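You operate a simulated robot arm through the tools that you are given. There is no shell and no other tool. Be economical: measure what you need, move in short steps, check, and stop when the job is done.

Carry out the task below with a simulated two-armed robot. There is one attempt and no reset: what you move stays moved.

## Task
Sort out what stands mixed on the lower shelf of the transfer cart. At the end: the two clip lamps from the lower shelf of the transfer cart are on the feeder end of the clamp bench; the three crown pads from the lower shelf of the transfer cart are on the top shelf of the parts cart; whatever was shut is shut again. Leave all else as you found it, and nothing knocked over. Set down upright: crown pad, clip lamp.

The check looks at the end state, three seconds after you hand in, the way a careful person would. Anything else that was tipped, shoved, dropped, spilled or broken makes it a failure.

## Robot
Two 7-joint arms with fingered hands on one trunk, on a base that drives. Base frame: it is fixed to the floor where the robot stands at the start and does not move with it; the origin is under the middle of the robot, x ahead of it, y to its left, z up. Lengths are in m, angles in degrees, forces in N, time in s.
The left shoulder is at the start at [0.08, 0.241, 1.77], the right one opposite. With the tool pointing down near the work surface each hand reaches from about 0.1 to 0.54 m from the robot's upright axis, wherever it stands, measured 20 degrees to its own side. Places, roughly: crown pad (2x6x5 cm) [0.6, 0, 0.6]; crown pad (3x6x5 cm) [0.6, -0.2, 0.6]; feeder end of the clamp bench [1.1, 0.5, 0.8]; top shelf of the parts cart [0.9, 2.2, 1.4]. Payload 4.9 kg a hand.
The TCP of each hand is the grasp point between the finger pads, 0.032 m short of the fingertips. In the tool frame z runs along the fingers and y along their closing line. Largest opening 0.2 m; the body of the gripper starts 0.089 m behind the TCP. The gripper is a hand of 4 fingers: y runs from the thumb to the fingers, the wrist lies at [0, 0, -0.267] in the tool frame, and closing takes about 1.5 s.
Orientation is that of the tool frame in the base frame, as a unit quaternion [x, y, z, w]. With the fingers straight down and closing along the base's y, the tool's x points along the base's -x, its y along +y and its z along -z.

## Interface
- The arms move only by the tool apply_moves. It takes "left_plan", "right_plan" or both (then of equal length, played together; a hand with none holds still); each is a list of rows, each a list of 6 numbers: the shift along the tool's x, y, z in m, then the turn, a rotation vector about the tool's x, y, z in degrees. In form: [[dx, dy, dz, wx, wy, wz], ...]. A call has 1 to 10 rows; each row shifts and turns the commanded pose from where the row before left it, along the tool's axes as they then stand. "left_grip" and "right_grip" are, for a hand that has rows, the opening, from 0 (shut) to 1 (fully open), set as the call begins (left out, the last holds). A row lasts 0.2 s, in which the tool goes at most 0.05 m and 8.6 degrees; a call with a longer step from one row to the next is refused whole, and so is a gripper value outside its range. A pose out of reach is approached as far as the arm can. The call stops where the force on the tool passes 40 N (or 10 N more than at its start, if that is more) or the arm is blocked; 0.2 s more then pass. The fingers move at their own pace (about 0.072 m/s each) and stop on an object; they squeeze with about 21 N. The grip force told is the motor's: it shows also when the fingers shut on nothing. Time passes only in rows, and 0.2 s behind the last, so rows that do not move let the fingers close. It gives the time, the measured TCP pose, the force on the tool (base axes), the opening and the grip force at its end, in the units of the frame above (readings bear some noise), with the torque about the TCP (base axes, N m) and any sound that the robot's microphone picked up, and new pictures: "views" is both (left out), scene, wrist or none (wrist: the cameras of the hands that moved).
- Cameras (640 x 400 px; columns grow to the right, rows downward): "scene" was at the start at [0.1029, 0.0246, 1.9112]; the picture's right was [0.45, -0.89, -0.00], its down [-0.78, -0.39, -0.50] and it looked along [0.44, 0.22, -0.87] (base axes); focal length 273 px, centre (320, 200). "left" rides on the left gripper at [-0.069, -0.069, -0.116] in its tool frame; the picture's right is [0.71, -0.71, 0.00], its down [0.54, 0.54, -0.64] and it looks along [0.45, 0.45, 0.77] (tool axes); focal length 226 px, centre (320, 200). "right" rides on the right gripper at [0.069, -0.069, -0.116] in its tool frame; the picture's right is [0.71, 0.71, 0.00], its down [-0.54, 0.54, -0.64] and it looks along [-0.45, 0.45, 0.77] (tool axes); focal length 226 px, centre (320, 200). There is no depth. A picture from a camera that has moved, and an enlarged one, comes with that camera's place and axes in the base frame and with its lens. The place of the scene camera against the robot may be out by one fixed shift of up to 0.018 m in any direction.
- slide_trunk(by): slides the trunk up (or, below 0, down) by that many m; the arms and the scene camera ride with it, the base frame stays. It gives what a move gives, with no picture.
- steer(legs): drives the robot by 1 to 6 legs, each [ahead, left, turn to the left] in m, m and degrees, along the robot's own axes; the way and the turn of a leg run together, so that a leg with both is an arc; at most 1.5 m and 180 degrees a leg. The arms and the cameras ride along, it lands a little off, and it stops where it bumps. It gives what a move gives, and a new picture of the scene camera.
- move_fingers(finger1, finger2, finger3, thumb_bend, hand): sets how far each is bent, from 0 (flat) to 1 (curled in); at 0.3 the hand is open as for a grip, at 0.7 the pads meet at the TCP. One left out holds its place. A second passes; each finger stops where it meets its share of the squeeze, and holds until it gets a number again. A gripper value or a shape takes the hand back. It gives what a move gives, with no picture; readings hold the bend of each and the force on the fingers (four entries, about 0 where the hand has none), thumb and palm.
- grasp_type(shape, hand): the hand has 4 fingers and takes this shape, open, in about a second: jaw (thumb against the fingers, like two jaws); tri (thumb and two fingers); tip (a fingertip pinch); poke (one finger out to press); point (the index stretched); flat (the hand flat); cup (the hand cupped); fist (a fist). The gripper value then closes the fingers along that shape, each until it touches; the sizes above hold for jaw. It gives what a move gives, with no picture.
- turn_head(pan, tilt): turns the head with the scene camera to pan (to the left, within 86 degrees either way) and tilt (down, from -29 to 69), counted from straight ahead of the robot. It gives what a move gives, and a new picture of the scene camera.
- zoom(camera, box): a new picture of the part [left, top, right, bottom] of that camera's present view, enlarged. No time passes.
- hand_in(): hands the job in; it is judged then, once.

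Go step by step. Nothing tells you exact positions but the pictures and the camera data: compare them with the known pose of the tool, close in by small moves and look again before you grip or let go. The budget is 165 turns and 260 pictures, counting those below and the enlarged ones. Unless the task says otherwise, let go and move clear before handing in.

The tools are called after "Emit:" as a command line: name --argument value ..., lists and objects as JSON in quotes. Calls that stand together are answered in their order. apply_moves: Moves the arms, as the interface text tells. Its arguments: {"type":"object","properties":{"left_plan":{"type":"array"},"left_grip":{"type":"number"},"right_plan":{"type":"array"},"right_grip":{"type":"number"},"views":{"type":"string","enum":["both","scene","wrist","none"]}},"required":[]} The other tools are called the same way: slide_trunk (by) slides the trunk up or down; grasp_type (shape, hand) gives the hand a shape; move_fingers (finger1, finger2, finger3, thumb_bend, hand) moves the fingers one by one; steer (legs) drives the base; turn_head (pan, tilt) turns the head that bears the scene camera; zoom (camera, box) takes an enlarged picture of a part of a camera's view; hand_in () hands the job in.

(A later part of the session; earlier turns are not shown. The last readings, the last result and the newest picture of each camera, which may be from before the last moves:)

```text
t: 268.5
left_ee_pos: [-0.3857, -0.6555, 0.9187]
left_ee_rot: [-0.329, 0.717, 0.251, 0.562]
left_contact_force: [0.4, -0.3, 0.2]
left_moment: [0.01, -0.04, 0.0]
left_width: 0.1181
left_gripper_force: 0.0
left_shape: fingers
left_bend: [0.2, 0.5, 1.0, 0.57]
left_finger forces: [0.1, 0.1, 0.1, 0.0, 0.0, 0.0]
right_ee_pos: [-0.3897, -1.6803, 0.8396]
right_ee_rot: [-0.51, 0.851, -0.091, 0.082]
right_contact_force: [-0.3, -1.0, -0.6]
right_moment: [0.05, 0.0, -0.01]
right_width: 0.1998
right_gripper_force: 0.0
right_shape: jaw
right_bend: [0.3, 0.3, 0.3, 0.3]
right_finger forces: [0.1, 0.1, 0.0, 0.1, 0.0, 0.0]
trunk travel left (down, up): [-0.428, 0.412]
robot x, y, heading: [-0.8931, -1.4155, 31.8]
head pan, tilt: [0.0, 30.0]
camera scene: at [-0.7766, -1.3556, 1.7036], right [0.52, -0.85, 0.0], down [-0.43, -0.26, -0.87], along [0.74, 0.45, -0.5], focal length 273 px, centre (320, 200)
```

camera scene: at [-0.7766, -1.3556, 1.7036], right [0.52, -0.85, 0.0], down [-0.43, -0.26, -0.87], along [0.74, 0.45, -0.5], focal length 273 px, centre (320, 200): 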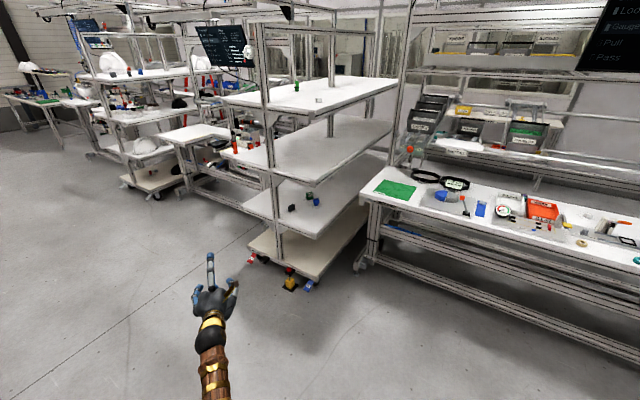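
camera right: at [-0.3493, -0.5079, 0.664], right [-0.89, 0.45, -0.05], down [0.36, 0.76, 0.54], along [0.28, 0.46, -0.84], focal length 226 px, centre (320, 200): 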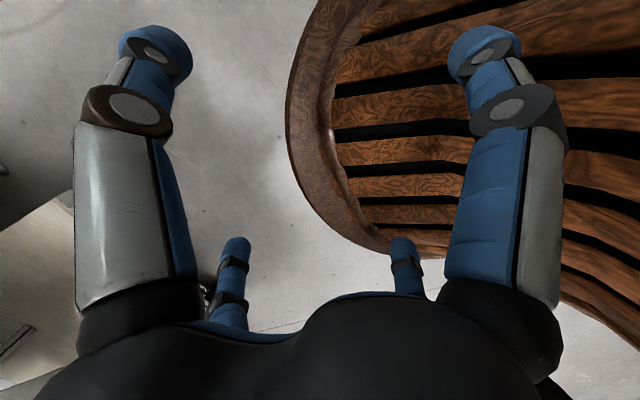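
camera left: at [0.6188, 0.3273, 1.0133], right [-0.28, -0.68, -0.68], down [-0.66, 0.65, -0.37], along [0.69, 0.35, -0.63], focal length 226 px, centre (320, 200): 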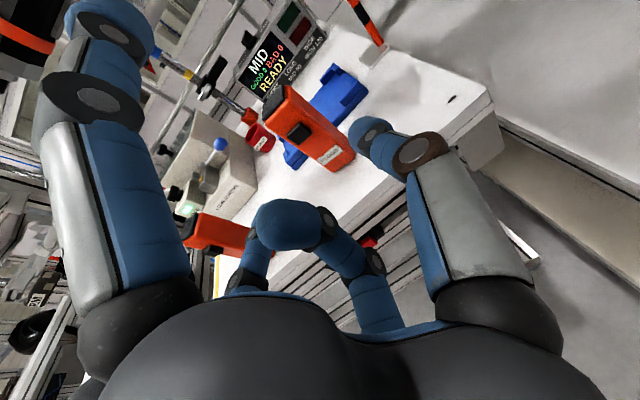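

Emit:
slide_trunk --by -0.2

Emit:
apply_moves --left_plan '[[0, 0, 0, -7.75, 0, -1.95], [0, 0, 0, -7.75, 0, -1.95], [0, 0, 0, 0, 7, 0], [0, 0, 0, 0, 7, 0], [0, 0, 0, 0, 7, 0], [0, 0, 0, 0, 7, 0], [0, 0, 0, 0, 0, 0]]' --views "none"

Emit:
move_fingers --hand "left" --finger1 0 --finger3 1 --finger2 0.42 --thumb_bend 0.42

Emit:
zoom --camera "scene" --box '[230, 170, 380, 270]'

```text
t: 270.7
left_ee_pos: [-0.3857, -0.6562, 0.7187]
left_ee_rot: [-0.329, 0.716, 0.252, 0.561]
left_contact_force: [-0.8, 0.1, 0.0]
left_moment: [0.0, 0.02, 0.0]
left_width: 0.1183
left_gripper_force: 0.1
left_shape: fingers
left_bend: [0.2, 0.5, 1.0, 0.57]
left_finger forces: [0.0, 0.1, 0.0, 0.0, 0.0, 0.1]
right_ee_pos: [-0.3896, -1.6794, 0.6393]
right_ee_rot: [-0.51, 0.851, -0.091, 0.082]
right_contact_force: [-0.6, -1.1, 0.4]
right_moment: [0.01, 0.0, 0.01]
right_width: 0.2
right_gripper_force: 0.0
right_shape: jaw
right_bend: [0.3, 0.3, 0.3, 0.3]
right_finger forces: [0.1, 0.0, 0.1, 0.0, 0.0, 0.0]
trunk travel left (down, up): [-0.228, 0.612]
robot x, y, heading: [-0.8931, -1.4146, 31.4]
head pan, tilt: [0.0, 30.0]
```

```text
t: 272.3
left_ee_pos: [-0.3855, -0.6568, 0.7193]
left_ee_rot: [-0.491, 0.772, 0.213, 0.344]
left_contact_force: [0.4, 0.8, -1.2]
left_moment: [0.0, 0.03, -0.01]
left_width: 0.1182
left_gripper_force: 0.1
left_shape: fingers
left_bend: [0.2, 0.5, 1.0, 0.57]
left_finger forces: [0.0, 0.1, 0.0, 0.0, 0.1, 0.0]
right_ee_pos: [-0.3903, -1.6796, 0.6396]
right_ee_rot: [-0.51, 0.851, -0.091, 0.083]
right_contact_force: [0.4, -0.3, 1.0]
right_moment: [0.02, -0.01, -0.01]
right_width: 0.1999
right_gripper_force: 0.1
right_shape: jaw
right_bend: [0.3, 0.3, 0.3, 0.3]
right_finger forces: [0.0, 0.0, 0.0, 0.1, 0.0, 0.1]
trunk travel left (down, up): [-0.228, 0.612]
robot x, y, heading: [-0.8973, -1.413, 31.7]
head pan, tilt: [0.0, 30.0]
```

```text
t: 273.3
left_ee_pos: [-0.3867, -0.656, 0.7188]
left_ee_rot: [-0.491, 0.771, 0.213, 0.344]
left_contact_force: [0.8, -0.2, -0.5]
left_moment: [0.03, 0.01, 0.03]
left_width: 0.1485
left_gripper_force: 0.1
left_shape: fingers
left_bend: [0.01, 0.42, 1.0, 0.42]
left_finger forces: [0.0, 0.0, 0.0, 0.1, 0.0, 0.1]
right_ee_pos: [-0.3898, -1.6808, 0.6395]
right_ee_rot: [-0.511, 0.851, -0.09, 0.082]
right_contact_force: [0.4, -0.2, 0.4]
right_moment: [0.01, 0.0, 0.01]
right_width: 0.1998
right_gripper_force: 0.1
right_shape: jaw
right_bend: [0.3, 0.3, 0.3, 0.3]
right_finger forces: [0.0, 0.1, 0.1, 0.0, 0.0, 0.0]
trunk travel left (down, up): [-0.228, 0.612]
robot x, y, heading: [-0.8932, -1.4141, 31.6]
head pan, tilt: [0.0, 30.0]
```

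```text
4.00 times, centred on (305, 220) of scene
camera zoom: at [-0.7765, -1.3558, 1.5036], right [0.52, -0.85, 0.0], down [-0.43, -0.26, -0.87], along [0.74, 0.45, -0.5], focal length 1092 px, centre (380, 120)
```

zoom: 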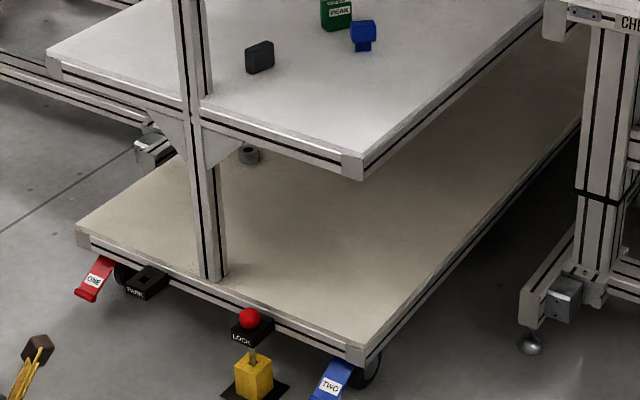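

Emit:
steer --legs '[[0.787, -0.249, 0]]'

Emit:
zoom --camera "left" --box '[0, 0, 640, 400]'

```text
t: 277.7
left_ee_pos: [0.4179, -0.47, 0.7175]
left_ee_rot: [-0.487, 0.774, 0.212, 0.345]
left_contact_force: [0.3, -0.3, -0.2]
left_moment: [-0.01, -0.03, -0.04]
left_width: 0.1481
left_gripper_force: 0.0
left_shape: fingers
left_bend: [0.01, 0.42, 1.0, 0.42]
left_finger forces: [0.0, 0.0, 0.0, 0.1, 0.0, 0.0]
right_ee_pos: [0.3998, -1.4947, 0.6388]
right_ee_rot: [-0.504, 0.855, -0.091, 0.081]
right_contact_force: [0.3, 0.6, 0.1]
right_moment: [-0.02, 0.0, -0.03]
right_width: 0.1996
right_gripper_force: 0.1
right_shape: jaw
right_bend: [0.3, 0.3, 0.3, 0.3]
right_finger forces: [0.1, 0.0, 0.1, 0.1, 0.0, 0.0]
trunk travel left (down, up): [-0.228, 0.612]
robot x, y, heading: [-0.1005, -1.2177, 30.7]
head pan, tilt: [0.0, 30.0]
camera scene: at [0.0173, -1.1637, 1.5036], right [0.51, -0.86, 0.0], down [-0.43, -0.26, -0.87], along [0.74, 0.44, -0.5], focal length 273 px, centre (320, 200)
```

scene: 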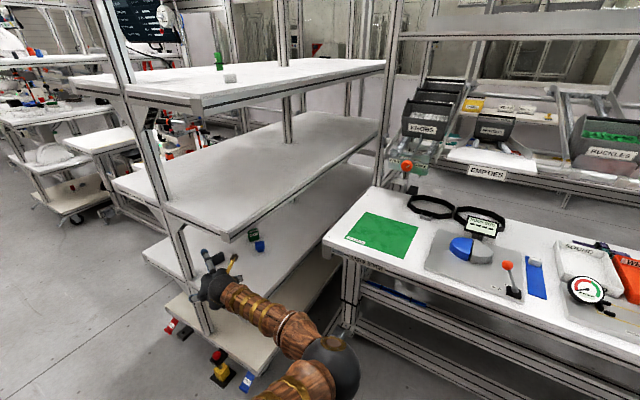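

```text
1.00 times, centred on (320, 200) of left (not enlarged: the box is as wide or as high as the picture)
camera zoom: at [0.4609, -0.5356, 0.8476], right [0.43, -0.74, -0.52], down [-0.85, -0.52, 0.03], along [-0.29, 0.43, -0.86], focal length 226 px, centre (320, 200)
```

zoom: 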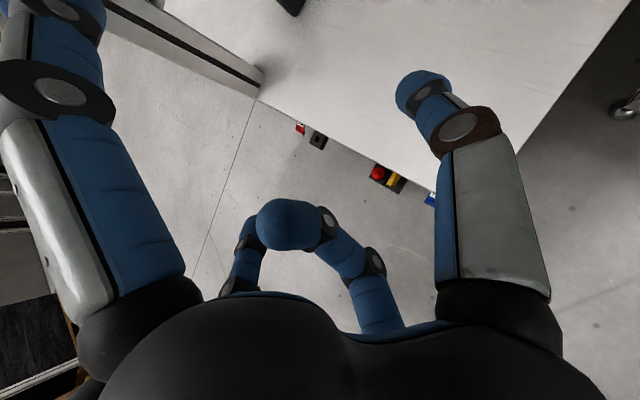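

Emit:
apply_moves --left_plan '[[-0.0207, -0.0234, 0.0315, 0, 0, 0], [-0.0207, -0.0234, 0.0315, 0, 0, 0], [-0.0207, -0.0234, 0.0315, 0, 0, 0], [0, 0, 0, 0, 0, 0]]' --views "wrist"

```text
t: 278.7
left_ee_pos: [0.5293, -0.4003, 0.7033]
left_ee_rot: [-0.486, 0.774, 0.212, 0.346]
left_contact_force: [-0.3, 0.5, -0.7]
left_moment: [0.0, 0.02, 0.02]
left_width: 0.1485
left_gripper_force: 0.1
left_shape: fingers
left_bend: [0.01, 0.42, 1.0, 0.42]
left_finger forces: [0.0, 0.0, 0.1, 0.1, 0.0, 0.0]
right_ee_pos: [0.3979, -1.4946, 0.6395]
right_ee_rot: [-0.504, 0.855, -0.09, 0.082]
right_contact_force: [-0.9, 0.1, -0.6]
right_moment: [0.03, -0.02, -0.03]
right_width: 0.2
right_gripper_force: 0.1
right_shape: jaw
right_bend: [0.3, 0.3, 0.3, 0.3]
right_finger forces: [0.0, 0.0, 0.0, 0.0, 0.0, 0.1]
trunk travel left (down, up): [-0.228, 0.612]
robot x, y, heading: [-0.1009, -1.2184, 30.9]
head pan, tilt: [0.0, 30.0]
camera left: at [0.5727, -0.4672, 0.8327], right [0.43, -0.74, -0.52], down [-0.85, -0.52, 0.03], along [-0.29, 0.43, -0.85], focal length 226 px, centre (320, 200)
```

left: 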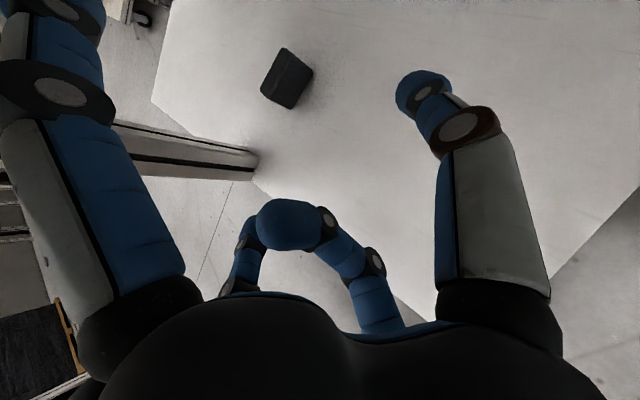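

Emit:
zoom --camera "left" --box '[240, 30, 340, 130]'

```text
4.00 times, centred on (290, 80) of left
camera zoom: at [0.5727, -0.4672, 0.8327], right [0.43, -0.74, -0.52], down [-0.85, -0.52, 0.03], along [-0.29, 0.43, -0.85], focal length 904 px, centre (440, 680)
```

zoom: 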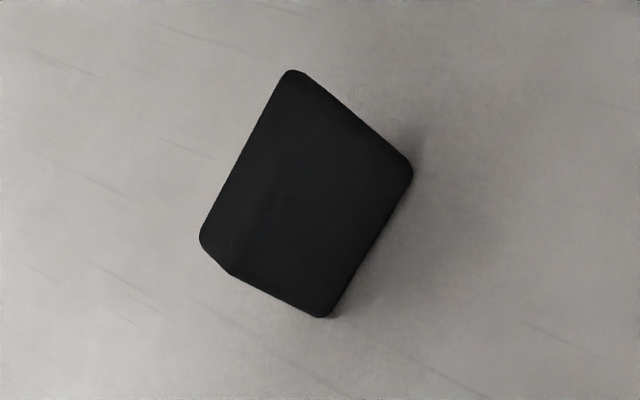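

Emit:
apply_moves --left_plan '[[0, 0, 0, -3.7, 0, -3.4], [0, 0, 0, -3.7, 0, -3.4], [-0.0295, -0.015, 0.033, 0, 0, 0], [-0.0295, -0.015, 0.033, 0, 0, 0], [0, 0, 0, 0, 0, 0]]' --views "wrist"

```text
t: 279.9
left_ee_pos: [0.5675, -0.3426, 0.6996]
left_ee_rot: [-0.553, 0.728, 0.242, 0.325]
left_contact_force: [-0.2, -0.3, 0.4]
left_moment: [-0.09, 0.01, -0.05]
left_width: 0.149
left_gripper_force: 0.2
left_shape: fingers
left_bend: [0.0, 0.42, 1.0, 0.42]
left_finger forces: [0.0, 0.0, 0.0, 0.0, 0.1, 0.0]
left hand out of reach, approached as far as the arm can: row 4
right_ee_pos: [0.4009, -1.4941, 0.6395]
right_ee_rot: [-0.505, 0.855, -0.091, 0.081]
right_contact_force: [-0.5, -0.2, 0.2]
right_moment: [0.01, 0.02, 0.0]
right_width: 0.1999
right_gripper_force: 0.0
right_shape: jaw
right_bend: [0.3, 0.3, 0.3, 0.3]
right_finger forces: [0.1, 0.1, 0.0, 0.0, 0.1, 0.1]
trunk travel left (down, up): [-0.228, 0.612]
robot x, y, heading: [-0.0985, -1.223, 30.8]
head pan, tilt: [0.0, 30.0]
camera left: at [0.6215, -0.4002, 0.8292], right [0.55, -0.65, -0.52], down [-0.75, -0.66, 0.03], along [-0.36, 0.37, -0.85], focal length 226 px, centre (320, 200)
```

left: 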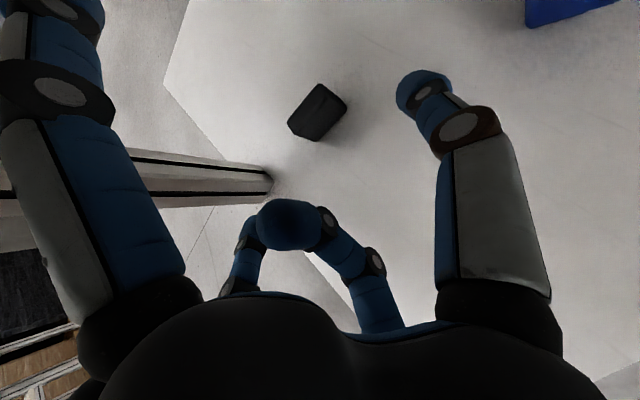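

Arm is at its reach limit; I nudge the base a little closer, keeping the hand above pad height.

Emit:
steer --legs '[[0.055, 0.038, 0]]'

Emit:
zoom --camera "left" --box '[160, 40, 480, 240]'

```text
t: 280.9
left_ee_pos: [0.5922, -0.2972, 0.6704]
left_ee_rot: [-0.547, 0.739, 0.24, 0.312]
left_contact_force: [0.9, 0.0, -1.2]
left_moment: [0.0, 0.0, -0.02]
left_width: 0.1487
left_gripper_force: 0.1
left_shape: fingers
left_bend: [0.0, 0.42, 1.0, 0.42]
left_finger forces: [0.0, 0.0, 0.0, 0.0, 0.1, 0.0]
right_ee_pos: [0.4298, -1.4336, 0.6357]
right_ee_rot: [-0.505, 0.855, -0.091, 0.079]
right_contact_force: [0.3, -0.6, -0.1]
right_moment: [0.04, -0.02, 0.0]
right_width: 0.2001
right_gripper_force: 0.0
right_shape: jaw
right_bend: [0.3, 0.3, 0.3, 0.3]
right_finger forces: [0.1, 0.1, 0.0, 0.0, 0.0, 0.0]
trunk travel left (down, up): [-0.228, 0.612]
robot x, y, heading: [-0.0713, -1.1635, 30.7]
head pan, tilt: [0.0, 30.0]
camera scene: at [0.0518, -1.103, 1.502], right [0.51, -0.86, 0.0], down [-0.43, -0.26, -0.86], along [0.74, 0.44, -0.5], focal length 273 px, centre (320, 200)
```

scene: 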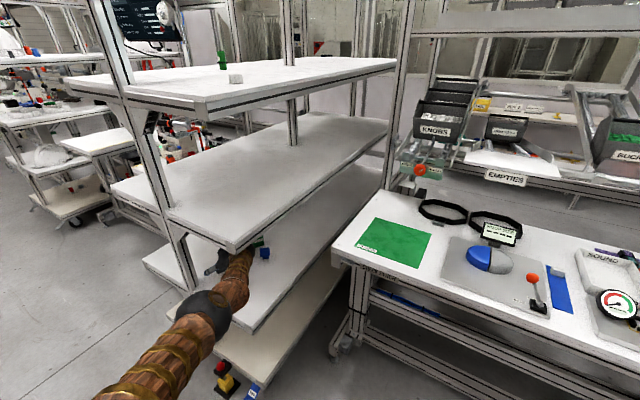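

```text
2.00 times, centred on (320, 140) of left
camera zoom: at [0.6485, -0.3535, 0.7983], right [0.53, -0.67, -0.52], down [-0.76, -0.65, 0.06], along [-0.38, 0.36, -0.85], focal length 452 px, centre (320, 320)
```

zoom: 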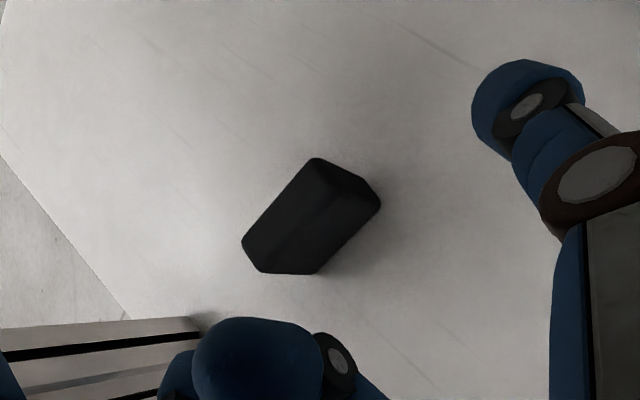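

The forearm seems to press under the upper shelf (hand pushed down 3 cm). I back the base off again and look.

Emit:
steer --legs '[[-0.06, -0.04, 0]]'

Emit:
zoom --camera "scene" --box '[120, 180, 360, 400]'

```text
t: 281.9
left_ee_pos: [0.5558, -0.3622, 0.6764]
left_ee_rot: [-0.547, 0.738, 0.239, 0.314]
left_contact_force: [-0.2, -0.6, 0.4]
left_moment: [-0.03, -0.02, 0.03]
left_width: 0.1485
left_gripper_force: 0.1
left_shape: fingers
left_bend: [0.0, 0.42, 1.0, 0.42]
left_finger forces: [0.0, 0.1, 0.0, 0.1, 0.0, 0.0]
right_ee_pos: [0.3965, -1.5002, 0.6392]
right_ee_rot: [-0.506, 0.854, -0.091, 0.081]
right_contact_force: [-1.1, -0.7, 1.0]
right_moment: [0.01, -0.01, -0.02]
right_width: 0.1999
right_gripper_force: 0.1
right_shape: jaw
right_bend: [0.3, 0.3, 0.3, 0.3]
right_finger forces: [0.0, 0.1, 0.0, 0.0, 0.1, 0.0]
trunk travel left (down, up): [-0.228, 0.612]
robot x, y, heading: [-0.1069, -1.2273, 31.1]
head pan, tilt: [0.0, 30.0]
camera scene: at [0.0126, -1.1699, 1.5037], right [0.51, -0.86, 0.0], down [-0.43, -0.26, -0.87], along [0.74, 0.44, -0.5], focal length 273 px, centre (320, 200)
```

scene: 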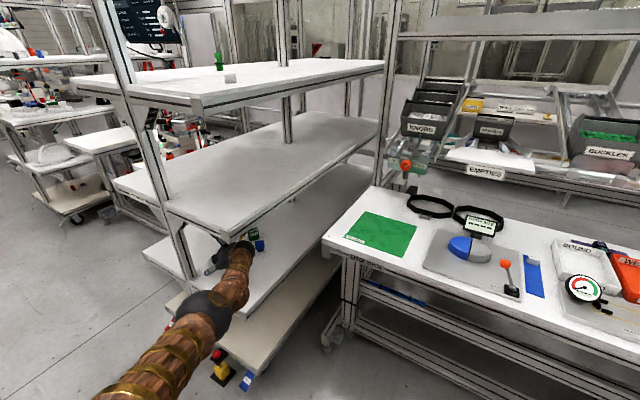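

```text
1.82 times, centred on (240, 290) of scene
camera zoom: at [0.0126, -1.1699, 1.5037], right [0.51, -0.86, 0.0], down [-0.43, -0.26, -0.87], along [0.74, 0.44, -0.5], focal length 496 px, centre (466, 36)
```

zoom: 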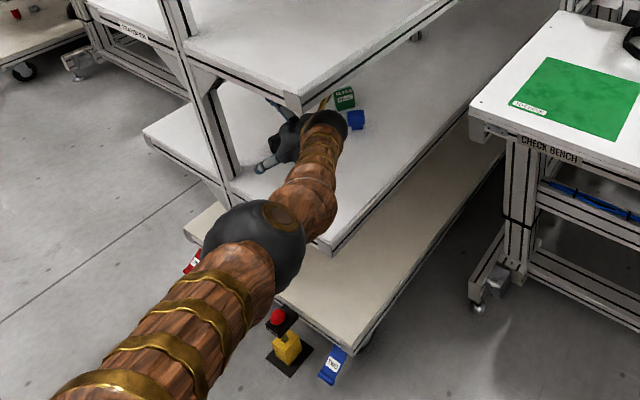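

The arm is simply at its reach limit. I pull the hand back 12 cm relative to the robot, then bring the base closer.

Emit:
apply_moves --left_plan '[[0.0207, 0.027, -0.0213, 0, 0, 0], [0.0207, 0.027, -0.0213, 0, 0, 0], [0.0207, 0.027, -0.0213, 0, 0, 0], [0, 0, 0, 0, 0, 0]]' --views "none"

```text
t: 282.9
left_ee_pos: [0.4527, -0.4255, 0.6746]
left_ee_rot: [-0.547, 0.739, 0.238, 0.313]
left_contact_force: [-0.2, 0.3, -0.1]
left_moment: [0.01, 0.0, 0.03]
left_width: 0.1488
left_gripper_force: 0.2
left_shape: fingers
left_bend: [0.01, 0.42, 1.0, 0.42]
left_finger forces: [0.1, 0.0, 0.0, 0.0, 0.0, 0.0]
right_ee_pos: [0.3946, -1.4987, 0.6397]
right_ee_rot: [-0.505, 0.854, -0.092, 0.082]
right_contact_force: [0.0, 0.5, -0.1]
right_moment: [0.0, 0.02, 0.0]
right_width: 0.1998
right_gripper_force: 0.1
right_shape: jaw
right_bend: [0.3, 0.3, 0.3, 0.3]
right_finger forces: [0.0, 0.0, 0.0, 0.1, 0.1, 0.1]
trunk travel left (down, up): [-0.228, 0.612]
robot x, y, heading: [-0.1043, -1.226, 30.6]
head pan, tilt: [0.0, 30.0]
```

Emit:
apply_moves --left_plan '[[-0.0217, 0, -0.0206, 0, 0, 0], [0, 0, 0, 0, 0, 0]]' --views "none"

Emit:
steer --legs '[[0.17, 0.035, 0]]'

Emit:
zoom --camera "left" --box '[0, 0, 640, 400]'

```text
t: 283.5
left_ee_pos: [0.4531, -0.423, 0.705]
left_ee_rot: [-0.548, 0.738, 0.239, 0.313]
left_contact_force: [-0.9, 0.4, 0.4]
left_moment: [0.03, -0.02, 0.02]
left_width: 0.1489
left_gripper_force: 0.0
left_shape: fingers
left_bend: [0.01, 0.42, 1.0, 0.42]
left_finger forces: [0.0, 0.1, 0.0, 0.1, 0.0, 0.0]
right_ee_pos: [0.3946, -1.4976, 0.6383]
right_ee_rot: [-0.505, 0.854, -0.092, 0.081]
right_contact_force: [0.2, 0.4, -0.2]
right_moment: [-0.05, -0.01, -0.03]
right_width: 0.2
right_gripper_force: 0.0
right_shape: jaw
right_bend: [0.3, 0.3, 0.3, 0.3]
right_finger forces: [0.0, 0.0, 0.0, 0.1, 0.0, 0.1]
trunk travel left (down, up): [-0.228, 0.612]
robot x, y, heading: [-0.1043, -1.2262, 31.0]
head pan, tilt: [0.0, 30.0]
```

```text
t: 285.0
left_ee_pos: [0.5785, -0.3063, 0.7046]
left_ee_rot: [-0.548, 0.737, 0.239, 0.314]
left_contact_force: [1.0, 0.3, 0.3]
left_moment: [0.01, 0.03, -0.02]
left_width: 0.1485
left_gripper_force: 0.2
left_shape: fingers
left_bend: [0.01, 0.42, 1.0, 0.42]
left_finger forces: [0.0, 0.1, 0.1, 0.1, 0.0, 0.0]
right_ee_pos: [0.524, -1.3811, 0.639]
right_ee_rot: [-0.506, 0.854, -0.091, 0.081]
right_contact_force: [0.9, 0.0, -0.1]
right_moment: [-0.02, 0.0, -0.02]
right_width: 0.2
right_gripper_force: 0.1
right_shape: jaw
right_bend: [0.3, 0.3, 0.3, 0.3]
right_finger forces: [0.1, 0.1, 0.1, 0.0, 0.0, 0.1]
trunk travel left (down, up): [-0.228, 0.612]
robot x, y, heading: [0.0226, -1.1066, 31.0]
head pan, tilt: [0.0, 30.0]
camera scene: at [0.1409, -1.0514, 1.5035], right [0.51, -0.86, 0.0], down [-0.43, -0.26, -0.87], along [0.74, 0.45, -0.5], focal length 273 px, centre (320, 200)
```

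scene: 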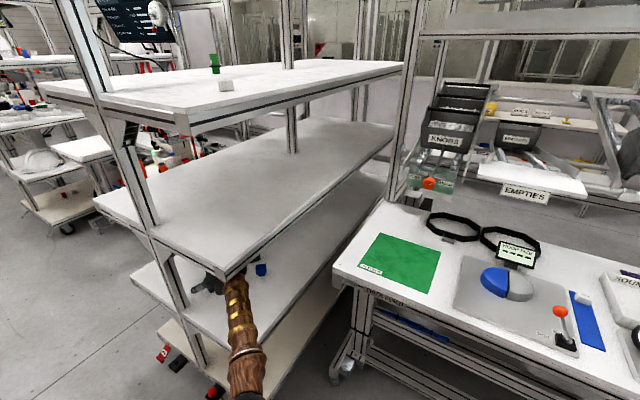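

```text
1.00 times, centred on (320, 200) of left (not enlarged: the box is as wide or as high as the picture)
camera zoom: at [0.6354, -0.3618, 0.8331], right [0.53, -0.67, -0.52], down [-0.76, -0.65, 0.06], along [-0.38, 0.36, -0.85], focal length 226 px, centre (320, 200)
```

zoom: 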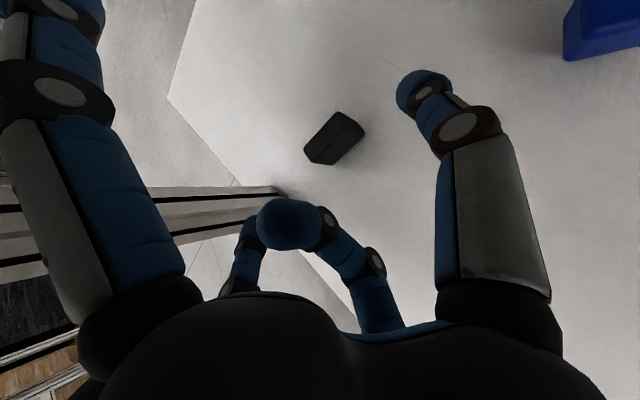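

Emit:
apply_moves --left_plan '[[0.002, -0.005, 0.02, 0, 0, 0], [0.002, -0.005, 0.02, 0, 0, 0], [0.002, 0, 0.0245, 0, 0, 0], [0, 0, 0, 0, 0, 0]]' --views "wrist"

Emit:
move_fingers --hand "left" --finger2 0.52 --thumb_bend 0.52

Emit:
zoom --camera "left" --box '[160, 60, 480, 260]'

```text
t: 286.0
left_ee_pos: [0.5991, -0.2679, 0.6549]
left_ee_rot: [-0.549, 0.737, 0.24, 0.313]
left_contact_force: [-0.6, -0.4, 0.3]
left_moment: [-0.02, 0.01, 0.0]
left_width: 0.1488
left_gripper_force: 0.0
left_shape: fingers
left_bend: [0.01, 0.42, 1.0, 0.42]
left_finger forces: [0.0, 0.1, 0.0, 0.0, 0.0, 0.0]
right_ee_pos: [0.5231, -1.381, 0.6388]
right_ee_rot: [-0.506, 0.854, -0.09, 0.083]
right_contact_force: [-0.2, -0.4, 0.1]
right_moment: [0.0, 0.03, 0.03]
right_width: 0.2001
right_gripper_force: 0.0
right_shape: jaw
right_bend: [0.3, 0.3, 0.3, 0.3]
right_finger forces: [0.0, 0.0, 0.0, 0.0, 0.0, 0.0]
trunk travel left (down, up): [-0.228, 0.612]
robot x, y, heading: [0.0238, -1.109, 30.9]
head pan, tilt: [0.0, 30.0]
camera left: at [0.6557, -0.3245, 0.7842], right [0.53, -0.67, -0.52], down [-0.76, -0.65, 0.06], along [-0.37, 0.36, -0.85], focal length 226 px, centre (320, 200)
```

left: 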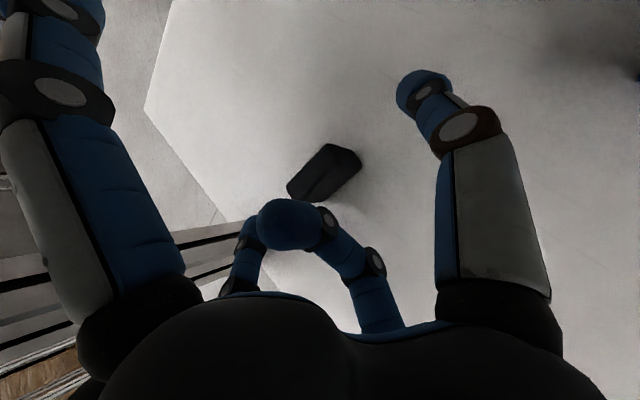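

```text
t: 287.0
left_ee_pos: [0.5987, -0.2683, 0.6553]
left_ee_rot: [-0.548, 0.738, 0.238, 0.314]
left_contact_force: [-0.3, 0.2, 0.8]
left_moment: [-0.02, -0.01, 0.01]
left_width: 0.1384
left_gripper_force: 0.1
left_shape: fingers
left_bend: [0.01, 0.52, 1.0, 0.52]
left_finger forces: [0.0, 0.0, 0.0, 0.1, 0.1, 0.0]
right_ee_pos: [0.5237, -1.381, 0.639]
right_ee_rot: [-0.507, 0.853, -0.091, 0.082]
right_contact_force: [0.2, 1.2, 0.7]
right_moment: [0.06, 0.0, 0.0]
right_width: 0.1998
right_gripper_force: 0.1
right_shape: jaw
right_bend: [0.3, 0.3, 0.3, 0.3]
right_finger forces: [0.0, 0.1, 0.0, 0.0, 0.1, 0.0]
trunk travel left (down, up): [-0.228, 0.612]
robot x, y, heading: [0.023, -1.1095, 31.1]
head pan, tilt: [0.0, 30.0]
```

```text
2.00 times, centred on (320, 160) of left
camera zoom: at [0.6557, -0.3242, 0.7841], right [0.53, -0.67, -0.52], down [-0.76, -0.65, 0.06], along [-0.37, 0.36, -0.85], focal length 452 px, centre (320, 280)
```

zoom: 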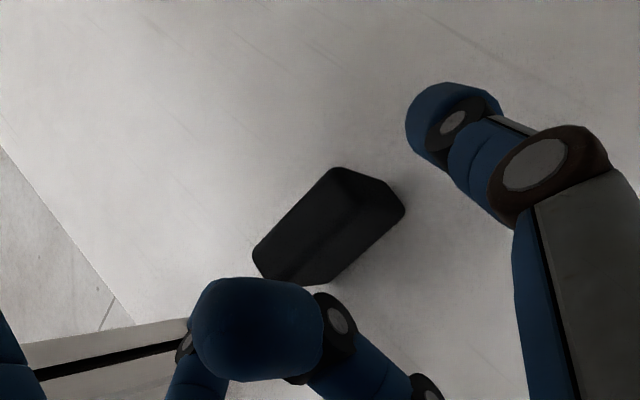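

Emit:
apply_moves --left_plan '[[-0.004, -0.004, 0.004, 0, 0, 0], [0, 0, 0, 0, 0, 0]]' --views "none"

Emit:
move_fingers --hand "left" --finger2 0.72 --thumb_bend 0.72

Emit:
apply_moves --left_plan '[[-0.0108, 0, -0.0103, 0, 0, 0], [-0.018, 0, -0.017, 0, 0, 0], [-0.0108, 0, -0.0103, 0, 0, 0], [0, 0, 0, 0, 0, 0]]' --views "wrist"

```text
t: 287.6
left_ee_pos: [0.6046, -0.2641, 0.657]
left_ee_rot: [-0.548, 0.737, 0.24, 0.314]
left_contact_force: [0.4, -0.1, -0.6]
left_moment: [-0.02, 0.01, -0.03]
left_width: 0.1381
left_gripper_force: 0.1
left_shape: fingers
left_bend: [0.01, 0.52, 1.0, 0.52]
left_finger forces: [0.0, 0.0, 0.1, 0.0, 0.0, 0.0]
right_ee_pos: [0.5243, -1.381, 0.6393]
right_ee_rot: [-0.507, 0.853, -0.091, 0.081]
right_contact_force: [0.5, 0.4, 0.4]
right_moment: [0.0, 0.01, 0.02]
right_width: 0.2001
right_gripper_force: 0.0
right_shape: jaw
right_bend: [0.3, 0.3, 0.3, 0.3]
right_finger forces: [0.0, 0.0, 0.1, 0.1, 0.1, 0.1]
trunk travel left (down, up): [-0.228, 0.612]
robot x, y, heading: [0.0242, -1.1074, 30.9]
head pan, tilt: [0.0, 30.0]
```

```text
t: 288.6
left_ee_pos: [0.6041, -0.2642, 0.6572]
left_ee_rot: [-0.548, 0.738, 0.239, 0.314]
left_contact_force: [0.7, -0.8, 2.1]
left_moment: [0.02, 0.01, -0.01]
left_width: 0.1279
left_gripper_force: 10.0
left_shape: fingers
left_bend: [0.01, 0.55, 1.0, 0.67]
left_finger forces: [0.1, 9.6, 0.1, 0.0, 10.6, 0.1]
right_ee_pos: [0.5243, -1.3805, 0.64]
right_ee_rot: [-0.506, 0.854, -0.092, 0.081]
right_contact_force: [0.1, -0.3, 0.3]
right_moment: [0.06, 0.04, 0.01]
right_width: 0.2001
right_gripper_force: 0.1
right_shape: jaw
right_bend: [0.3, 0.3, 0.3, 0.3]
right_finger forces: [0.0, 0.1, 0.1, 0.0, 0.1, 0.1]
trunk travel left (down, up): [-0.228, 0.612]
robot x, y, heading: [0.0214, -1.1085, 31.0]
head pan, tilt: [0.0, 30.0]
```

```text
t: 289.6
left_ee_pos: [0.6044, -0.2638, 0.7096]
left_ee_rot: [-0.548, 0.738, 0.239, 0.313]
left_contact_force: [0.5, -0.6, -0.6]
left_moment: [0.01, -0.04, -0.02]
left_width: 0.1277
left_gripper_force: 10.3
left_shape: fingers
left_bend: [0.01, 0.55, 1.0, 0.67]
left_finger forces: [0.0, 10.0, 0.0, 0.0, 9.9, 0.0]
right_ee_pos: [0.5244, -1.3812, 0.6402]
right_ee_rot: [-0.507, 0.853, -0.092, 0.081]
right_contact_force: [0.0, 0.5, -0.3]
right_moment: [0.02, 0.01, 0.0]
right_width: 0.1998
right_gripper_force: 0.1
right_shape: jaw
right_bend: [0.3, 0.3, 0.3, 0.3]
right_finger forces: [0.0, 0.1, 0.1, 0.0, 0.0, 0.0]
trunk travel left (down, up): [-0.228, 0.612]
robot x, y, heading: [0.0207, -1.1049, 31.2]
head pan, tilt: [0.0, 30.0]
camera left: at [0.6627, -0.3195, 0.8393], right [0.53, -0.67, -0.52], down [-0.76, -0.65, 0.06], along [-0.38, 0.36, -0.85], focal length 226 px, centre (320, 200)
```

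left: 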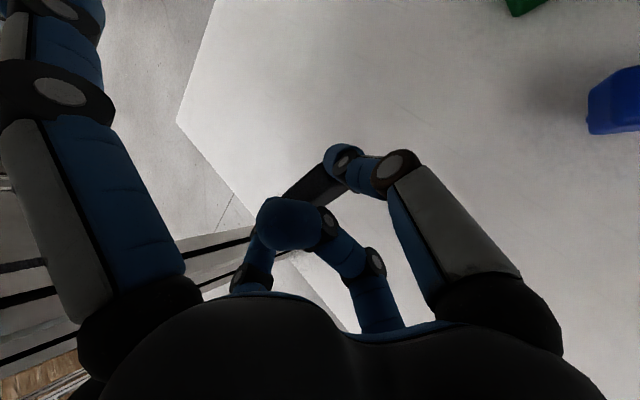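

Pad C is held. I reverse out the same way.

Emit:
apply_moves --left_plan '[[0.0165, 0.006, -0.017, 0, 0, 0], [0.0165, 0.006, -0.017, 0, 0, 0], [0, 0, 0, 0, 0, 0]]' --views "none"

Emit:
steer --legs '[[-0.17, -0.035, 0], [-0.55, 0.1, 0]]'

Emit:
zoom --camera "left" --box '[160, 60, 480, 260]'

```text
t: 290.4
left_ee_pos: [0.5815, -0.3047, 0.7108]
left_ee_rot: [-0.548, 0.738, 0.239, 0.313]
left_contact_force: [0.2, 0.8, 0.2]
left_moment: [0.0, -0.04, -0.02]
left_width: 0.1278
left_gripper_force: 10.1
left_shape: fingers
left_bend: [0.01, 0.55, 1.0, 0.67]
left_finger forces: [0.1, 9.9, 0.0, 0.0, 10.0, 0.0]
right_ee_pos: [0.5234, -1.38, 0.6396]
right_ee_rot: [-0.507, 0.853, -0.092, 0.082]
right_contact_force: [-0.2, -0.7, -0.5]
right_moment: [0.01, 0.02, -0.02]
right_width: 0.1998
right_gripper_force: 0.0
right_shape: jaw
right_bend: [0.3, 0.3, 0.3, 0.3]
right_finger forces: [0.0, 0.1, 0.0, 0.0, 0.0, 0.1]
trunk travel left (down, up): [-0.228, 0.612]
robot x, y, heading: [0.0216, -1.1074, 31.0]
head pan, tilt: [0.0, 30.0]
```

```text
t: 294.7
left_ee_pos: [-0.0815, -0.6201, 0.7106]
left_ee_rot: [-0.55, 0.736, 0.24, 0.313]
left_contact_force: [-0.3, -0.8, 0.0]
left_moment: [-0.01, -0.02, -0.01]
left_width: 0.1278
left_gripper_force: 10.3
left_shape: fingers
left_bend: [0.01, 0.55, 1.0, 0.67]
left_finger forces: [0.0, 9.9, 0.1, 0.0, 9.8, 0.0]
right_ee_pos: [-0.1303, -1.697, 0.6391]
right_ee_rot: [-0.51, 0.851, -0.09, 0.083]
right_contact_force: [0.3, -0.2, -0.3]
right_moment: [0.01, -0.02, -0.03]
right_width: 0.2
right_gripper_force: 0.0
right_shape: jaw
right_bend: [0.3, 0.3, 0.3, 0.3]
right_finger forces: [0.0, 0.0, 0.1, 0.0, 0.0, 0.0]
trunk travel left (down, up): [-0.228, 0.612]
robot x, y, heading: [-0.6317, -1.4284, 31.4]
head pan, tilt: [0.0, 30.0]
camera scene: at [-0.5166, -1.3715, 1.5036], right [0.52, -0.85, 0.0], down [-0.43, -0.26, -0.87], along [0.74, 0.45, -0.5], focal length 273 px, centre (320, 200)
```

scene: 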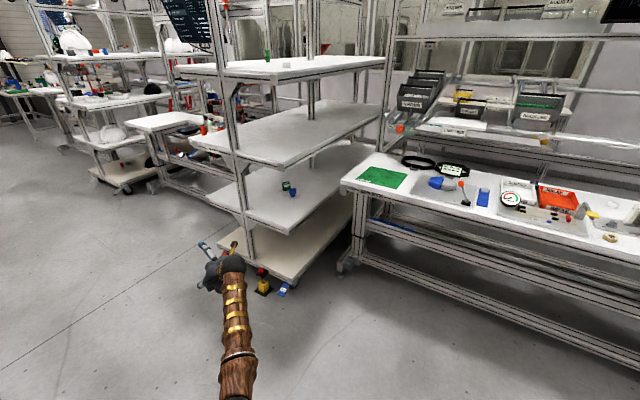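

```text
2.00 times, centred on (320, 160) of left
camera zoom: at [-0.0244, -0.6756, 0.8392], right [0.54, -0.66, -0.52], down [-0.75, -0.66, 0.06], along [-0.38, 0.36, -0.85], focal length 452 px, centre (320, 280)
```

zoom: 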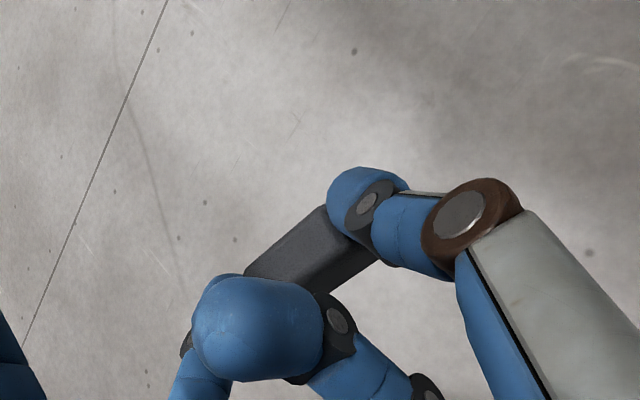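

Pad C is secure. Drive around to the parts cart.

Emit:
steer --legs '[[-0.2, 0, 0], [0, 0, -31.4], [0, 1.05, 0], [0, 1.05, 0], [0, 0.9, 0]]'

Emit:
slide_trunk --by 0.4

Emit:
slide_trunk --by 0.21

Emit:
apply_moves --left_plan '[[0, 0, 0, 6, 0, 5.6], [0, 0, 0, 6, 0, 5.6], [0, 0, 0, 6, 0, 5.6], [0, 0, 0, 6, 0, 5.6], [-0.033, 0, -0.033, 0, 0, 0], [-0.033, 0, -0.033, 0, 0, 0], [-0.033, 0, -0.033, 0, 0, 0], [-0.033, 0, -0.033, 0, 0, 0], [-0.02, 0, -0.02, 0, 0, 0], [0, 0, 0, 0, 0, 0]]' --views "wrist"

```text
t: 312.1
left_ee_pos: [0.0639, 1.8654, 0.71]
left_ee_rot: [-0.334, 0.856, 0.149, 0.365]
left_contact_force: [-0.8, 0.0, 0.0]
left_moment: [0.0, 0.02, -0.01]
left_width: 0.1277
left_gripper_force: 9.5
left_shape: fingers
left_bend: [0.01, 0.55, 1.0, 0.67]
left_finger forces: [0.1, 9.9, 0.0, 0.0, 9.9, 0.0]
right_ee_pos: [-0.5352, 0.9695, 0.6395]
right_ee_rot: [-0.263, 0.957, -0.109, 0.055]
right_contact_force: [0.5, 0.1, 1.2]
right_moment: [-0.01, -0.05, 0.03]
right_width: 0.2001
right_gripper_force: 0.1
right_shape: jaw
right_bend: [0.3, 0.3, 0.3, 0.3]
right_finger forces: [0.1, 0.0, 0.1, 0.0, 0.0, 0.0]
trunk travel left (down, up): [-0.228, 0.612]
robot x, y, heading: [-0.8281, 1.4572, 0.2]
head pan, tilt: [0.0, 30.0]
camera scene: at [-0.6927, 1.4542, 1.5036], right [0.0, -1.0, 0.0], down [-0.5, 0.0, -0.87], along [0.87, 0.0, -0.5], focal length 273 px, centre (320, 200)
```

scene: 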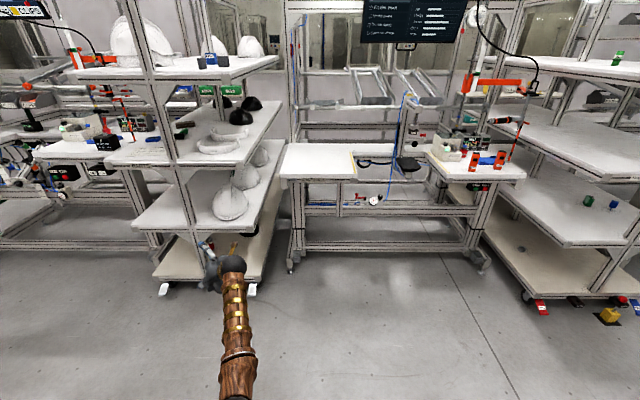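

```text
t: 316.0
left_ee_pos: [0.0639, 1.8659, 1.1096]
left_ee_rot: [-0.333, 0.856, 0.148, 0.365]
left_contact_force: [0.6, -0.2, 0.3]
left_moment: [0.03, 0.01, 0.01]
left_width: 0.1278
left_gripper_force: 10.0
left_shape: fingers
left_bend: [0.01, 0.55, 1.0, 0.67]
left_finger forces: [0.0, 9.9, 0.0, 0.1, 9.9, 0.0]
right_ee_pos: [-0.5348, 0.9693, 1.0387]
right_ee_rot: [-0.263, 0.957, -0.109, 0.054]
right_contact_force: [0.3, -0.5, -0.2]
right_moment: [0.0, -0.02, 0.0]
right_width: 0.1998
right_gripper_force: 0.0
right_shape: jaw
right_bend: [0.3, 0.3, 0.3, 0.3]
right_finger forces: [0.1, 0.0, 0.0, 0.1, 0.1, 0.0]
trunk travel left (down, up): [-0.628, 0.212]
robot x, y, heading: [-0.8265, 1.4541, 0.3]
head pan, tilt: [0.0, 30.0]
```

```text
t: 318.2
left_ee_pos: [0.0641, 1.8649, 1.3198]
left_ee_rot: [-0.333, 0.857, 0.148, 0.366]
left_contact_force: [-0.7, -0.8, -0.1]
left_moment: [0.0, 0.02, -0.03]
left_width: 0.1277
left_gripper_force: 9.6
left_shape: fingers
left_bend: [0.01, 0.55, 1.0, 0.67]
left_finger forces: [0.0, 9.9, 0.1, 0.0, 9.9, 0.1]
right_ee_pos: [-0.5346, 0.9702, 1.2491]
right_ee_rot: [-0.263, 0.957, -0.11, 0.054]
right_contact_force: [0.4, 0.0, 0.9]
right_moment: [0.01, 0.02, 0.03]
right_width: 0.2
right_gripper_force: 0.0
right_shape: jaw
right_bend: [0.3, 0.3, 0.3, 0.3]
right_finger forces: [0.0, 0.0, 0.1, 0.0, 0.0, 0.1]
trunk travel left (down, up): [-0.838, 0.002]
robot x, y, heading: [-0.8281, 1.4616, 0.3]
head pan, tilt: [0.0, 30.0]
```

```text
t: 320.4
left_ee_pos: [0.0593, 1.8657, 1.5351]
left_ee_rot: [-0.079, 0.916, 0.035, 0.391]
left_contact_force: [0.0, 0.0, 0.3]
left_moment: [-0.01, 0.01, -0.03]
left_width: 0.1279
left_gripper_force: 10.3
left_shape: fingers
left_bend: [0.01, 0.55, 1.0, 0.67]
left_finger forces: [0.0, 10.0, 0.0, 0.1, 9.9, 0.1]
right_ee_pos: [-0.5349, 0.9687, 1.2498]
right_ee_rot: [-0.262, 0.957, -0.11, 0.055]
right_contact_force: [-0.1, 1.3, 0.5]
right_moment: [-0.01, 0.02, 0.0]
right_width: 0.2001
right_gripper_force: 0.0
right_shape: jaw
right_bend: [0.3, 0.3, 0.3, 0.3]
right_finger forces: [0.0, 0.0, 0.0, 0.1, 0.1, 0.0]
trunk travel left (down, up): [-0.838, 0.002]
robot x, y, heading: [-0.8229, 1.4606, 0.3]
head pan, tilt: [0.0, 30.0]
camera left: at [0.0346, 1.7897, 1.6642], right [-0.36, -0.78, -0.51], down [-0.92, 0.39, 0.06], along [0.16, 0.49, -0.86], focal length 226 px, centre (320, 200)
```

left: 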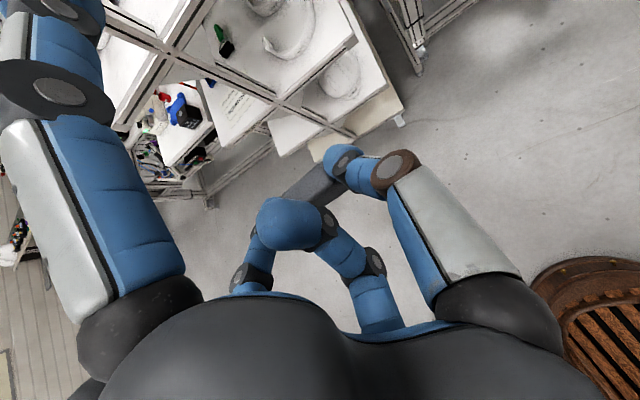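

Emit:
steer --legs '[[0.54, 0.03, -0.3]]'

Emit:
zoom --camera "left" --box '[0, 0, 640, 400]'

```text
t: 323.6
left_ee_pos: [0.5937, 1.9042, 1.5369]
left_ee_rot: [-0.082, 0.915, 0.036, 0.393]
left_contact_force: [-0.2, 0.6, -1.0]
left_moment: [0.02, 0.0, 0.04]
left_width: 0.1278
left_gripper_force: 9.9
left_shape: fingers
left_bend: [0.01, 0.55, 1.0, 0.67]
left_finger forces: [0.0, 9.8, 0.1, 0.0, 9.9, 0.0]
right_ee_pos: [0.0046, 1.0049, 1.2493]
right_ee_rot: [-0.265, 0.956, -0.109, 0.056]
right_contact_force: [-0.2, 1.0, 0.0]
right_moment: [0.0, -0.03, -0.05]
right_width: 0.2001
right_gripper_force: 0.0
right_shape: jaw
right_bend: [0.3, 0.3, 0.3, 0.3]
right_finger forces: [0.0, 0.0, 0.0, 0.1, 0.0, 0.0]
trunk travel left (down, up): [-0.838, 0.002]
robot x, y, heading: [-0.2857, 1.4935, 0.6]
head pan, tilt: [0.0, 30.0]
camera scene: at [-0.1574, 1.4888, 2.1139], right [0.01, -1.0, 0.0], down [-0.5, -0.01, -0.87], along [0.87, 0.01, -0.5], focal length 273 px, centre (320, 200)
```

scene: 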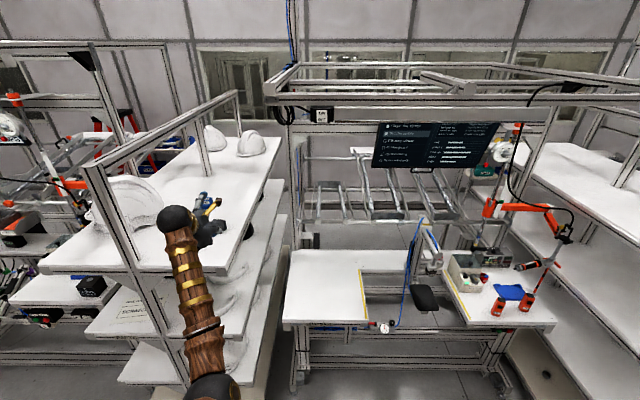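

```text
1.00 times, centred on (320, 200) of left (not enlarged: the box is as wide or as high as the picture)
camera zoom: at [0.5689, 1.8294, 1.6657], right [-0.35, -0.78, -0.51], down [-0.92, 0.38, 0.05], along [0.15, 0.49, -0.86], focal length 226 px, centre (320, 200)
```

zoom: 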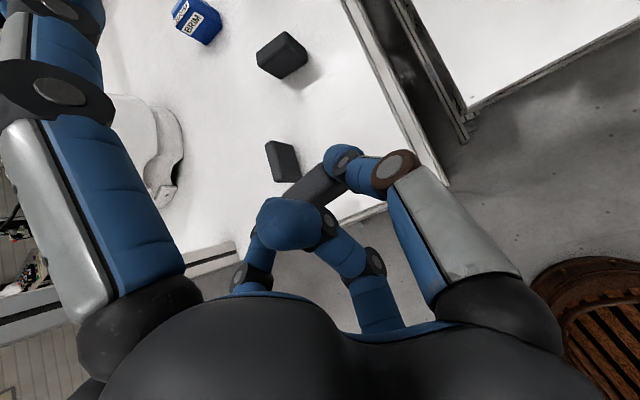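

Pads A and B stand as left. I shift slightly right/forward and lower pad C at the front-right.

Emit:
apply_moves --left_plan '[[-0.0147, -0.022, 0.0155, 0, 0, 0], [0.016, 0, 0.0151, 0, 0, 0], [0.016, 0, 0.0151, 0, 0, 0], [0.016, 0, 0.0151, 0, 0, 0], [0, 0, 0, 0, 0, 0]]' --views "wrist"

```text
t: 324.8
left_ee_pos: [0.6216, 1.8862, 1.4705]
left_ee_rot: [-0.082, 0.916, 0.037, 0.391]
left_contact_force: [0.0, 0.0, -0.7]
left_moment: [0.0, -0.01, 0.03]
left_width: 0.1282
left_gripper_force: 10.1
left_shape: fingers
left_bend: [0.01, 0.55, 1.0, 0.67]
left_finger forces: [0.0, 9.9, 0.1, 0.0, 9.9, 0.1]
right_ee_pos: [0.0069, 1.0049, 1.249]
right_ee_rot: [-0.265, 0.956, -0.108, 0.055]
right_contact_force: [-0.1, -0.4, -0.5]
right_moment: [0.02, 0.04, 0.0]
right_width: 0.1999
right_gripper_force: 0.1
right_shape: jaw
right_bend: [0.3, 0.3, 0.3, 0.3]
right_finger forces: [0.1, 0.1, 0.1, 0.0, 0.0, 0.0]
trunk travel left (down, up): [-0.838, 0.002]
robot x, y, heading: [-0.2854, 1.4947, 0.7]
head pan, tilt: [0.0, 30.0]
camera left: at [0.5984, 1.8115, 1.5992], right [-0.35, -0.78, -0.51], down [-0.92, 0.38, 0.06], along [0.15, 0.49, -0.86], focal length 226 px, centre (320, 200)
```

left: 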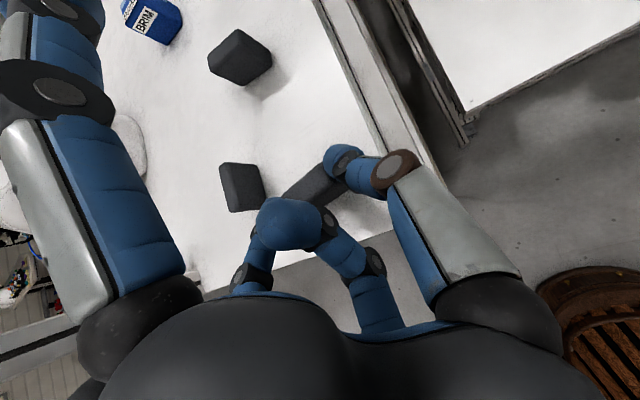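

Emit:
apply_moves --left_plan '[[0.0036, 0, 0.0034, 0, 0, 0], [0.0022, 0, 0.002, 0, 0, 0], [0, 0, 0, 0, 0, 0]]' --views "none"

Emit:
apply_moves --left_plan '[[0.0022, 0, 0.002, 0, 0, 0], [0, 0, 0, 0, 0, 0]]' --views "none"

```text
t: 325.6
left_ee_pos: [0.6206, 1.8871, 1.4626]
left_ee_rot: [-0.083, 0.916, 0.037, 0.392]
left_contact_force: [-0.4, -0.3, 1.2]
left_moment: [0.05, -0.01, 0.0]
left_width: 0.1276
left_gripper_force: 10.3
left_shape: fingers
left_bend: [0.01, 0.55, 1.0, 0.67]
left_finger forces: [0.1, 9.7, 0.0, 0.0, 10.1, 0.0]
right_ee_pos: [0.0061, 1.0058, 1.2489]
right_ee_rot: [-0.265, 0.956, -0.109, 0.056]
right_contact_force: [0.4, 0.0, 0.0]
right_moment: [0.01, 0.02, -0.01]
right_width: 0.1999
right_gripper_force: 0.1
right_shape: jaw
right_bend: [0.3, 0.3, 0.3, 0.3]
right_finger forces: [0.0, 0.1, 0.0, 0.1, 0.0, 0.0]
trunk travel left (down, up): [-0.838, 0.002]
robot x, y, heading: [-0.2893, 1.4952, 0.2]
head pan, tilt: [0.0, 30.0]
```

```text
t: 326.1
left_ee_pos: [0.6184, 1.886, 1.4602]
left_ee_rot: [-0.082, 0.916, 0.036, 0.391]
left_contact_force: [-1.7, -1.4, 5.5]
left_moment: [0.19, -0.08, 0.02]
left_width: 0.1275
left_gripper_force: 10.6
left_shape: fingers
left_bend: [0.01, 0.55, 1.0, 0.67]
left_finger forces: [0.1, 9.1, 0.0, 0.1, 11.2, 0.0]
right_ee_pos: [0.0051, 1.0045, 1.2495]
right_ee_rot: [-0.265, 0.957, -0.109, 0.056]
right_contact_force: [-0.1, -0.6, -1.0]
right_moment: [0.0, -0.01, -0.01]
right_width: 0.1998
right_gripper_force: 0.0
right_shape: jaw
right_bend: [0.3, 0.3, 0.3, 0.3]
right_finger forces: [0.1, 0.0, 0.0, 0.0, 0.0, 0.0]
trunk travel left (down, up): [-0.838, 0.002]
robot x, y, heading: [-0.2895, 1.4911, 1.0]
head pan, tilt: [0.0, 30.0]
```

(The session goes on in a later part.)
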